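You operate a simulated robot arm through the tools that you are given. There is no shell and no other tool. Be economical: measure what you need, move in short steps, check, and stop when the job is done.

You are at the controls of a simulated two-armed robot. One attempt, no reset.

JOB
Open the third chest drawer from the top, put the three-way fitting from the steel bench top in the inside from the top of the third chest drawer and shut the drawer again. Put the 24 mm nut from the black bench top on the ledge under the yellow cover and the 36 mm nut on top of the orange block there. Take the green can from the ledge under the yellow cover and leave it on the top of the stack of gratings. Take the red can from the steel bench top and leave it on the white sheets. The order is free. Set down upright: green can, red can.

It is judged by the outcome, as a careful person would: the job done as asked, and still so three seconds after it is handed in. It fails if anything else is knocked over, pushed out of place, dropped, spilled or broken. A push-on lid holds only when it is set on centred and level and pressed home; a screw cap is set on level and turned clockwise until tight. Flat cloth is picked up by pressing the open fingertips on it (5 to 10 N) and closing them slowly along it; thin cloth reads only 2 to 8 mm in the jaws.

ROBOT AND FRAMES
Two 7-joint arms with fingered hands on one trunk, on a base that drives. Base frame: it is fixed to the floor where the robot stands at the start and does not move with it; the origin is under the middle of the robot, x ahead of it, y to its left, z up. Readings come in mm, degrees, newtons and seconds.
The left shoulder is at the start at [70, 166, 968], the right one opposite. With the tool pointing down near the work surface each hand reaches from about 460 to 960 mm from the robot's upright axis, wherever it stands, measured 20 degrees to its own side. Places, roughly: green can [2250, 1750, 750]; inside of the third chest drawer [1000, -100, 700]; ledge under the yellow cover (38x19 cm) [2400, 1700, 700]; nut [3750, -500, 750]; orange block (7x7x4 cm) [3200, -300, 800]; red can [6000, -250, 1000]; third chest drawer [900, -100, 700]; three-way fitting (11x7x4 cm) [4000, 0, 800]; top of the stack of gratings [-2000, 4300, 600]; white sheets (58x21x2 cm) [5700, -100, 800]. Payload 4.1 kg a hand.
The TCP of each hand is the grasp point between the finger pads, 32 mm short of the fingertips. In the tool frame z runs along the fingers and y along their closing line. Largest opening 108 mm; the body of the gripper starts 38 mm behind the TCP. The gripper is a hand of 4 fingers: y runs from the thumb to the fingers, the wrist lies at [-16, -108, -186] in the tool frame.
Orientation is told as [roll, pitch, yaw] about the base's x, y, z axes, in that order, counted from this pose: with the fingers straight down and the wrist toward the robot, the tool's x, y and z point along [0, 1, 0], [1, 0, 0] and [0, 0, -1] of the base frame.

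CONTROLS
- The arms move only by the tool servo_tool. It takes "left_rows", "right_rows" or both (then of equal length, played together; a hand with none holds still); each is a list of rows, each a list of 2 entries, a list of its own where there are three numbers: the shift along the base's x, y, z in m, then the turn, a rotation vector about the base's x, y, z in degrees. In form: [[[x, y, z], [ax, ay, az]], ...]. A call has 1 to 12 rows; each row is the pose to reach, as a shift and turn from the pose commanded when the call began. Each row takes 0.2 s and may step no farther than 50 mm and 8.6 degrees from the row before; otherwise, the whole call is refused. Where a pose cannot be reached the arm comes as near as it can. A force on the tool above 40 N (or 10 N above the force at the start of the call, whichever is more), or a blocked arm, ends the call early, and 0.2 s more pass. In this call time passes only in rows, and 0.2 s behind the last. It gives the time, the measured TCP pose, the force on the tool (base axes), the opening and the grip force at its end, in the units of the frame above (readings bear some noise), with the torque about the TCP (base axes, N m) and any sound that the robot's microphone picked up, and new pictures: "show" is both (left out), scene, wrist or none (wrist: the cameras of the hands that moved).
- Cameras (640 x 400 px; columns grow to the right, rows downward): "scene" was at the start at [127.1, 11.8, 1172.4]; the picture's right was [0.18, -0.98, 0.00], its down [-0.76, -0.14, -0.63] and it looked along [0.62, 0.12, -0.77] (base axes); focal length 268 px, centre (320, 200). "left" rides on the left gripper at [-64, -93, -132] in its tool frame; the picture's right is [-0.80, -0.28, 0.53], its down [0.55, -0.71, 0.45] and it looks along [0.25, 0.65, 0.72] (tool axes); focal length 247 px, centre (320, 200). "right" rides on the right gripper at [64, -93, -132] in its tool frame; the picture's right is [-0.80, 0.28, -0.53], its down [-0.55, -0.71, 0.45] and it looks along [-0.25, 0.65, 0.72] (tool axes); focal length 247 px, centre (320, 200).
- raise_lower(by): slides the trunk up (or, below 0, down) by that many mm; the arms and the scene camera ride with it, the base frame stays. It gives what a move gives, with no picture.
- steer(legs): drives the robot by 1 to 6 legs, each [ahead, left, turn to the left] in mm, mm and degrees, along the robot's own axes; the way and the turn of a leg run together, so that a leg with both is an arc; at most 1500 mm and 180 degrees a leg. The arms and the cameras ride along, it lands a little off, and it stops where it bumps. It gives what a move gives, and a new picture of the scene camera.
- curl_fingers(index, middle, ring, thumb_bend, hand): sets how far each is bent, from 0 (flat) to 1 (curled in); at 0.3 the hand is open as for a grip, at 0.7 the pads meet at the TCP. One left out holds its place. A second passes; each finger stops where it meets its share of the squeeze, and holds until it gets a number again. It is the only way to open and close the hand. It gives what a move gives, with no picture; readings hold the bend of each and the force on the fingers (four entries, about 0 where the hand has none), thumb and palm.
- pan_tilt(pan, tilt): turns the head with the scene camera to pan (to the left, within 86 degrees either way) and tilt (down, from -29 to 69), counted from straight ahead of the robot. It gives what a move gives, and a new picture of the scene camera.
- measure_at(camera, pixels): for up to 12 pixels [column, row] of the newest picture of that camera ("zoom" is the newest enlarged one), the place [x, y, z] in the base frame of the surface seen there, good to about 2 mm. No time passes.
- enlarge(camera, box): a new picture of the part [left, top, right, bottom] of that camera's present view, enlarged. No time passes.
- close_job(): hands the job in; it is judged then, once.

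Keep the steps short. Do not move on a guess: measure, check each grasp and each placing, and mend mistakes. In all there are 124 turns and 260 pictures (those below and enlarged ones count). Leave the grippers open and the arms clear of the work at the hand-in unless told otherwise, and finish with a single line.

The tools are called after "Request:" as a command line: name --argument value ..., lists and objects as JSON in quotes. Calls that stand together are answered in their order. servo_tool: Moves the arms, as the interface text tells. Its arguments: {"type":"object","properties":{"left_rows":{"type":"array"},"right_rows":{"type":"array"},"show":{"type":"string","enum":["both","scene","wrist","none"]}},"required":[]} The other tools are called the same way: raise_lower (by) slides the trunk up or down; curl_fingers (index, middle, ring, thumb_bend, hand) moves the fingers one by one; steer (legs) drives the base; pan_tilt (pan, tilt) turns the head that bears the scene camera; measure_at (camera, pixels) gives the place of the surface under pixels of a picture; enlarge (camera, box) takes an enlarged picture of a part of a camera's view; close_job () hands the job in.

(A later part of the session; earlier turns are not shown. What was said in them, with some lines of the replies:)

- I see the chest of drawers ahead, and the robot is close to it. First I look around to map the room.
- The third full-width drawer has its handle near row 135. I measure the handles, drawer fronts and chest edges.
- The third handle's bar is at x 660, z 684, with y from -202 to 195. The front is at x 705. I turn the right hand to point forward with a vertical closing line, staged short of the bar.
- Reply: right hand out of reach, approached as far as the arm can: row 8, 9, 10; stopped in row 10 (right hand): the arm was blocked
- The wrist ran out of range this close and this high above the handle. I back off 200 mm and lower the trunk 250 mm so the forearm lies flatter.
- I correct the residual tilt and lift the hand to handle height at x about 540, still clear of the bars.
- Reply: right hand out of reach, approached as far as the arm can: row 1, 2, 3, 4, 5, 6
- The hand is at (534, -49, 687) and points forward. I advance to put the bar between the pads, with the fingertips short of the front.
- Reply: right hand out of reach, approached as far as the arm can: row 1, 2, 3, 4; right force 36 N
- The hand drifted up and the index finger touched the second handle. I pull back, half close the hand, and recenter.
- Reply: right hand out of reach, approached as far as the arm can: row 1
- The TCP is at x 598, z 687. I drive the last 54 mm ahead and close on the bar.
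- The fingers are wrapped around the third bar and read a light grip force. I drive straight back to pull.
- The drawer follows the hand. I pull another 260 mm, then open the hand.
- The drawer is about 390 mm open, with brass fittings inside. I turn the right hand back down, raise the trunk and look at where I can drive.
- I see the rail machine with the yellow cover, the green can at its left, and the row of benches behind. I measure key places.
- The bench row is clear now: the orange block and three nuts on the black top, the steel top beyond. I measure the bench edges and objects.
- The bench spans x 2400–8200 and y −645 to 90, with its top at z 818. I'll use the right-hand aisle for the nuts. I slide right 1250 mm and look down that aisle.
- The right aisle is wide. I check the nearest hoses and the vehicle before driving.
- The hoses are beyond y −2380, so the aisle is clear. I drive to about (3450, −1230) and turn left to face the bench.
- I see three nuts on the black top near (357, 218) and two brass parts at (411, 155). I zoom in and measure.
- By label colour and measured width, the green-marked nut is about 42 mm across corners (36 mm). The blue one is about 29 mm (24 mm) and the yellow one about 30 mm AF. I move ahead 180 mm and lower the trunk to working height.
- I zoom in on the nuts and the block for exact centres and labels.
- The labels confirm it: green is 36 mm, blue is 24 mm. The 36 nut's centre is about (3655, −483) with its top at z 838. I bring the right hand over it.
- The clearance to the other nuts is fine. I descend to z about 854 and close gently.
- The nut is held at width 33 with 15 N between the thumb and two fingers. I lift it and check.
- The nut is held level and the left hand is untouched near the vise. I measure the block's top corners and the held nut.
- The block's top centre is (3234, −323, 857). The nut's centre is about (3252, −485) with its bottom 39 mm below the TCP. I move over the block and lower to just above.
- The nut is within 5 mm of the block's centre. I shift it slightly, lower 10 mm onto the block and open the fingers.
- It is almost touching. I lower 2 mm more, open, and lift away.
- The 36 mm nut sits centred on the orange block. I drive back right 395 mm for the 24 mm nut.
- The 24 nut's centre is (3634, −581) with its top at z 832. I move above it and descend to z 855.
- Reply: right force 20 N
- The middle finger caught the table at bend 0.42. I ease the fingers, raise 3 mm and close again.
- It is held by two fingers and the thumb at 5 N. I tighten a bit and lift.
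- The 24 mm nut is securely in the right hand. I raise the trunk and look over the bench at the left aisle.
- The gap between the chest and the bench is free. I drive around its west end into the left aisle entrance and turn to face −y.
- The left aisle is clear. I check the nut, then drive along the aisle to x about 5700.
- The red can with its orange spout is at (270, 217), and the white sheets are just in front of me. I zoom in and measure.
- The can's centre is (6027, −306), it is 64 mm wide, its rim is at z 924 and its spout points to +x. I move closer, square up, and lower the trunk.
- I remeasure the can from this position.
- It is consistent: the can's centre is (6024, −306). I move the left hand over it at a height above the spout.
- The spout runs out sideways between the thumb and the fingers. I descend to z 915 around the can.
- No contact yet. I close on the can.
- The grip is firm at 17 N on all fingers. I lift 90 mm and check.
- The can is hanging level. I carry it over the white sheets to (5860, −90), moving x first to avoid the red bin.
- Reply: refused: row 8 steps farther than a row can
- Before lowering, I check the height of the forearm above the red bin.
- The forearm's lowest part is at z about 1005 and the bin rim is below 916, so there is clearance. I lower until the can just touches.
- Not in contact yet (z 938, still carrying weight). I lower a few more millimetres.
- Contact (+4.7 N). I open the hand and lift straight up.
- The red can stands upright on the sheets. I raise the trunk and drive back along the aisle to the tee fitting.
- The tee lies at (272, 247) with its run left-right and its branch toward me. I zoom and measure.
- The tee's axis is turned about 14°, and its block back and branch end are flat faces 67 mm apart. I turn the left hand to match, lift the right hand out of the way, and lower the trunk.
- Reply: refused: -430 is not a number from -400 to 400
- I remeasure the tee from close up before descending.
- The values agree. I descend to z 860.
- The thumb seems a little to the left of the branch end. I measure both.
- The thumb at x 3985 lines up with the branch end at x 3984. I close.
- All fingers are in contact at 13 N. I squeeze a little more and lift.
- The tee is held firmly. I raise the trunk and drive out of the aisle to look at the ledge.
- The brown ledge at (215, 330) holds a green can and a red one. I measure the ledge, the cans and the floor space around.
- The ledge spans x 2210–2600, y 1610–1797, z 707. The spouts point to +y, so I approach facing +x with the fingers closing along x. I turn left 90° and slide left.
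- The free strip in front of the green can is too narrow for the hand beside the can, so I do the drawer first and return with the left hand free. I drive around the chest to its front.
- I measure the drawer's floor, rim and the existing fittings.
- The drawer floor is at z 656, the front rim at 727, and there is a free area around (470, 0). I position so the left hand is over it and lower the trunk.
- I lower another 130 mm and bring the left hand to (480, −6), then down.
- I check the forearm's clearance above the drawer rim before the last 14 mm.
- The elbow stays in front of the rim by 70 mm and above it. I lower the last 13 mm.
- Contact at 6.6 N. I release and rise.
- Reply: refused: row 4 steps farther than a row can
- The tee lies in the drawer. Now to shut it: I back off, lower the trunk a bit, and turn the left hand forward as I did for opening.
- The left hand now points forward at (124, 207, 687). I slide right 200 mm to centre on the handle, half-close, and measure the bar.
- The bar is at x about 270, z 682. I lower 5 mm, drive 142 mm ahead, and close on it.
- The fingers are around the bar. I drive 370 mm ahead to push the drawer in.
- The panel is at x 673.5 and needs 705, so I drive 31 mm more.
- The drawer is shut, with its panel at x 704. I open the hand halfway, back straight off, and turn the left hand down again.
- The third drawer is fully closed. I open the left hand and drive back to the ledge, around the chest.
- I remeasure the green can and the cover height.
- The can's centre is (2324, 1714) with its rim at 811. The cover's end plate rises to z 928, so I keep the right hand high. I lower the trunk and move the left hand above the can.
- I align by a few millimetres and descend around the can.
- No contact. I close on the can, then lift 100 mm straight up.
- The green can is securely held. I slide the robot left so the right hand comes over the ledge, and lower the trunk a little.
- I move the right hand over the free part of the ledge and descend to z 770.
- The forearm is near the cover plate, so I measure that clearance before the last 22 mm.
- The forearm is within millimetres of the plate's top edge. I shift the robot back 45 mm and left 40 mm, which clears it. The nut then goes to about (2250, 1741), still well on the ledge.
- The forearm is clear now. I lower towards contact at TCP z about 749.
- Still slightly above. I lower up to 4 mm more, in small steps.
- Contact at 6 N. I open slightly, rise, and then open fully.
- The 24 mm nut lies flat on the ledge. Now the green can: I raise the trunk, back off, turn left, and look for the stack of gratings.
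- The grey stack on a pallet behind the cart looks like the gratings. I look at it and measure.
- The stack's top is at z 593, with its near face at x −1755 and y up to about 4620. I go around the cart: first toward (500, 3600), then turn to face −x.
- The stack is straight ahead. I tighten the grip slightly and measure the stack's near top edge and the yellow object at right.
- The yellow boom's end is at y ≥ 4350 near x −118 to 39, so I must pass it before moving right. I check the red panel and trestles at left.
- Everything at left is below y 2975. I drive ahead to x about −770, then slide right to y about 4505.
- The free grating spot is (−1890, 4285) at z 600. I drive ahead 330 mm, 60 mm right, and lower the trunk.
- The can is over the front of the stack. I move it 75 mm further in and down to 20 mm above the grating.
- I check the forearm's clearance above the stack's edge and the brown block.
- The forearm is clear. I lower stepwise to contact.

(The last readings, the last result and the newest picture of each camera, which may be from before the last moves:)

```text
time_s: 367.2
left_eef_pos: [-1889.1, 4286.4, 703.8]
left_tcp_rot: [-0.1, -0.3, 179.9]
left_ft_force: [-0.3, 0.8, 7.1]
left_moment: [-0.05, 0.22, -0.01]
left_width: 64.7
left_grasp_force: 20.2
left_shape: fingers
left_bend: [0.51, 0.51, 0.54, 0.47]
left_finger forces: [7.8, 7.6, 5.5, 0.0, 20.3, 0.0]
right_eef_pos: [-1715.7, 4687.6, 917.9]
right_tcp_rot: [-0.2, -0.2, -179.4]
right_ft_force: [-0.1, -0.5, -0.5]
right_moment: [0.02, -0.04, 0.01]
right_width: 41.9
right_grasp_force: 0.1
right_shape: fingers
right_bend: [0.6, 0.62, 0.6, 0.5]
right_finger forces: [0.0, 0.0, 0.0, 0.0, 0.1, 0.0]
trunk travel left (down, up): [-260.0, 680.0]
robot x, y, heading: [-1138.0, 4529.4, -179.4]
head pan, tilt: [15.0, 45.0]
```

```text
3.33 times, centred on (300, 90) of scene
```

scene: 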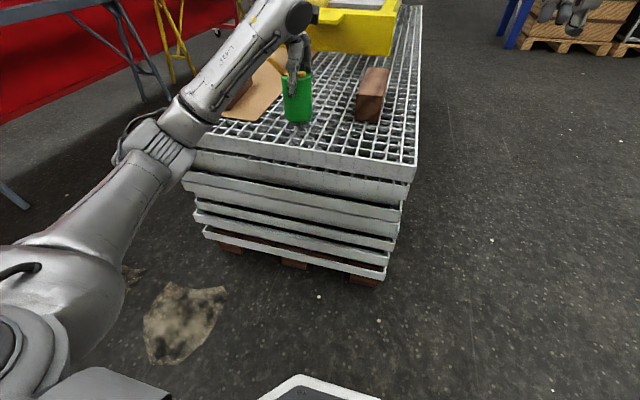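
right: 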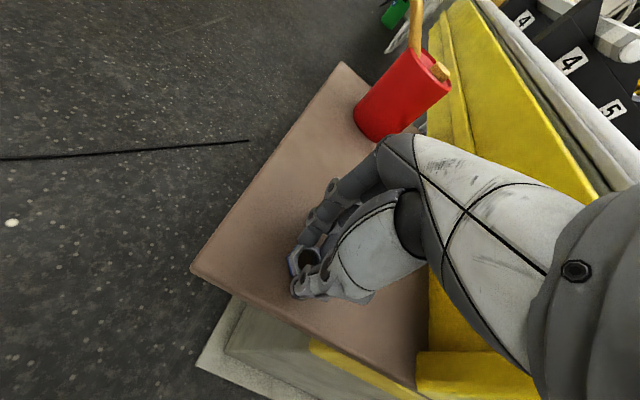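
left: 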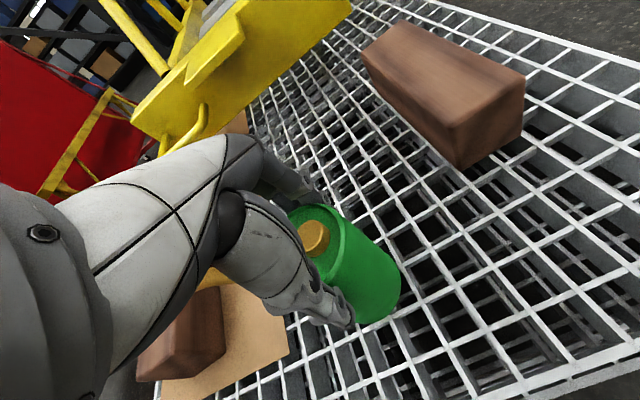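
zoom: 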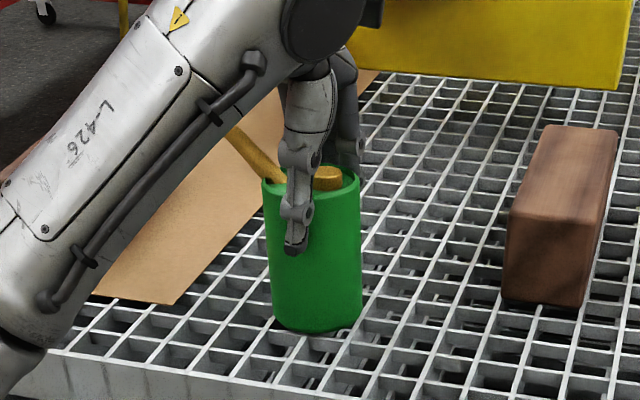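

It stands on the grating (7 N upward). I open and lift straight up, open the right hand, and check.

Request:
curl_fingers --hand "left" --index 0.3 --middle 0.3 --ring 0.3 --thumb_bend 0.3

Request:
servo_tool --left_rows '[[[0, 0, 0.03], [0, 0, 0]], [[0, 0, 0.07], [0, 0, 0]], [[0, 0, 0.11], [0, 0, 0]], [[0, 0, 0.15], [0, 0, 0]], [[0, 0, 0.19], [0, 0, 0]], [[0.03, 0, 0.22], [0, 0, 0]], [[0.07, 0, 0.24], [0, 0, 0]], [[0.11, 0, 0.25], [0, 0, 0]]]' --show "none"

Request:
curl_fingers --hand "right" --index 0.3 --middle 0.3 --ring 0.3 --thumb_bend 0.3

Request:
steer --legs '[[-350, 0, 0]]'

Request:
pan_tilt --pan 10 --tilt 30

Request:
enlarge --camera "scene" --box '[200, 80, 440, 260]'

```text
time_s: 368.2
left_eef_pos: [-1887.3, 4286.6, 703.1]
left_tcp_rot: [0.0, -0.1, 179.9]
left_ft_force: [0.1, 0.0, 0.0]
left_moment: [0.01, -0.03, -0.03]
left_width: 108.4
left_grasp_force: 0.0
left_shape: fingers
left_bend: [0.3, 0.3, 0.3, 0.3]
left_finger forces: [0.0, 0.0, 0.1, 0.0, 0.0, 0.0]
right_eef_pos: [-1716.1, 4686.7, 918.1]
right_tcp_rot: [-0.2, -0.3, -179.2]
right_ft_force: [-0.2, 0.5, -0.5]
right_moment: [0.01, -0.02, 0.0]
right_width: 42.0
right_grasp_force: 0.1
right_shape: fingers
right_bend: [0.6, 0.62, 0.6, 0.5]
right_finger forces: [0.0, 0.0, 0.1, 0.1, 0.0, 0.0]
trunk travel left (down, up): [-260.0, 680.0]
robot x, y, heading: [-1136.2, 4530.2, -179.6]
head pan, tilt: [15.0, 45.0]
```

```text
time_s: 370.0
left_eef_pos: [-1777.6, 4287.2, 952.6]
left_tcp_rot: [0.0, 0.0, 179.9]
left_ft_force: [-0.1, 0.5, -0.5]
left_moment: [0.01, 0.02, 0.01]
left_width: 108.1
left_grasp_force: 0.1
left_shape: fingers
left_bend: [0.3, 0.3, 0.3, 0.3]
left_finger forces: [0.1, 0.0, 0.0, 0.1, 0.1, 0.1]
right_eef_pos: [-1714.2, 4686.8, 917.9]
right_tcp_rot: [-0.1, -0.4, -179.4]
right_ft_force: [-0.3, -0.2, -0.2]
right_moment: [-0.02, -0.01, 0.02]
right_width: 41.9
right_grasp_force: 0.0
right_shape: fingers
right_bend: [0.6, 0.62, 0.6, 0.5]
right_finger forces: [0.1, 0.1, 0.0, 0.0, 0.0, 0.0]
trunk travel left (down, up): [-260.0, 680.0]
robot x, y, heading: [-1139.5, 4530.0, -179.6]
head pan, tilt: [15.0, 45.0]
```

```text
time_s: 371.0
left_eef_pos: [-1778.8, 4286.4, 951.1]
left_tcp_rot: [0.0, 0.0, 179.9]
left_ft_force: [0.0, 0.3, -0.3]
left_moment: [-0.05, -0.04, 0.01]
left_width: 108.5
left_grasp_force: 0.1
left_shape: fingers
left_bend: [0.3, 0.3, 0.3, 0.3]
left_finger forces: [0.1, 0.0, 0.1, 0.0, 0.1, 0.0]
right_eef_pos: [-1715.4, 4686.2, 918.1]
right_tcp_rot: [-0.2, -0.2, -179.4]
right_ft_force: [0.6, 0.1, 0.2]
right_moment: [0.02, 0.03, -0.01]
right_width: 108.4
right_grasp_force: 0.1
right_shape: fingers
right_bend: [0.3, 0.3, 0.3, 0.3]
right_finger forces: [0.0, 0.1, 0.0, 0.0, 0.1, 0.1]
trunk travel left (down, up): [-260.0, 680.0]
robot x, y, heading: [-1138.7, 4531.2, -179.3]
head pan, tilt: [15.0, 45.0]
```

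```text
time_s: 373.3
left_eef_pos: [-1424.6, 4288.3, 953.0]
left_tcp_rot: [0.0, -0.1, -179.9]
left_ft_force: [0.4, 0.2, -0.3]
left_moment: [0.0, 0.04, 0.01]
left_width: 108.2
left_grasp_force: 0.1
left_shape: fingers
left_bend: [0.3, 0.3, 0.3, 0.3]
left_finger forces: [0.0, 0.0, 0.0, 0.1, 0.0, 0.0]
right_eef_pos: [-1361.6, 4687.5, 919.3]
right_tcp_rot: [-0.3, -0.4, -179.3]
right_ft_force: [0.5, 0.9, 0.0]
right_moment: [-0.03, -0.01, -0.04]
right_width: 108.2
right_grasp_force: 0.1
right_shape: fingers
right_bend: [0.3, 0.3, 0.3, 0.3]
right_finger forces: [0.1, 0.0, 0.0, 0.1, 0.2, 0.0]
trunk travel left (down, up): [-260.0, 680.0]
robot x, y, heading: [-782.3, 4530.9, -179.5]
head pan, tilt: [15.0, 45.0]
```

scene: 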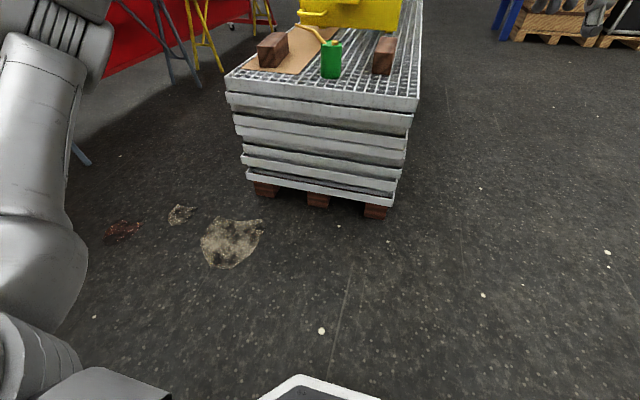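

```text
time_s: 374.1
left_eef_pos: [-1424.8, 4287.9, 950.9]
left_tcp_rot: [-0.1, 0.1, -179.9]
left_ft_force: [0.1, -0.6, 0.1]
left_moment: [0.0, -0.02, -0.01]
left_width: 108.4
left_grasp_force: 0.1
left_shape: fingers
left_bend: [0.3, 0.3, 0.3, 0.3]
left_finger forces: [0.0, 0.0, 0.0, 0.0, 0.0, 0.1]
right_eef_pos: [-1363.2, 4689.0, 916.8]
right_tcp_rot: [-0.2, -0.3, -179.1]
right_ft_force: [-0.2, 0.9, -0.5]
right_moment: [-0.01, -0.03, -0.02]
right_width: 108.1
right_grasp_force: 0.0
right_shape: fingers
right_bend: [0.3, 0.3, 0.3, 0.3]
right_finger forces: [0.0, 0.0, 0.0, 0.0, 0.0, 0.0]
trunk travel left (down, up): [-260.0, 680.0]
robot x, y, heading: [-783.4, 4532.5, -179.6]
head pan, tilt: [10.0, 30.0]
```

scene: 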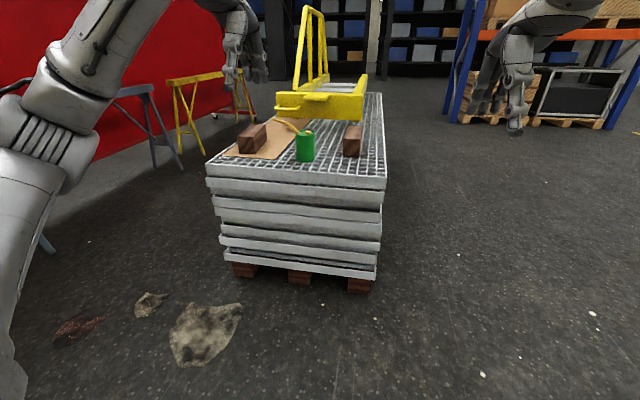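

```text
2.22 times, centred on (320, 170) of scene
```

zoom: 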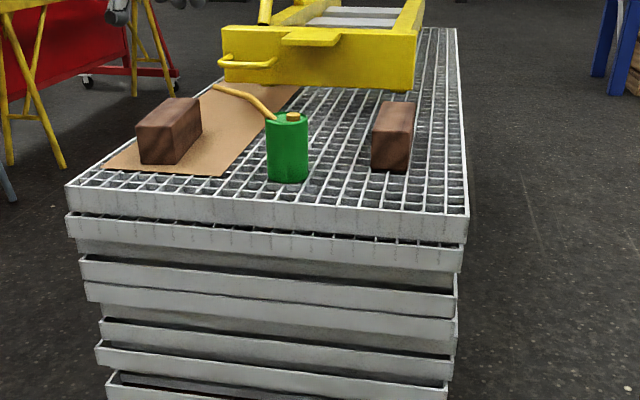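

The green can stands upright on the gratings. Both hands are open and clear of the work, and every other item was checked when I placed it. I hand the job in.

Request:
close_job

```text
The job is handed in.
```

All five placings are done and the job is handed in: tee in the third drawer and drawer shut, 24 mm nut on the ledge, 36 mm nut on the orange block, red can upright on the white sheets, green can upright on the gratings.
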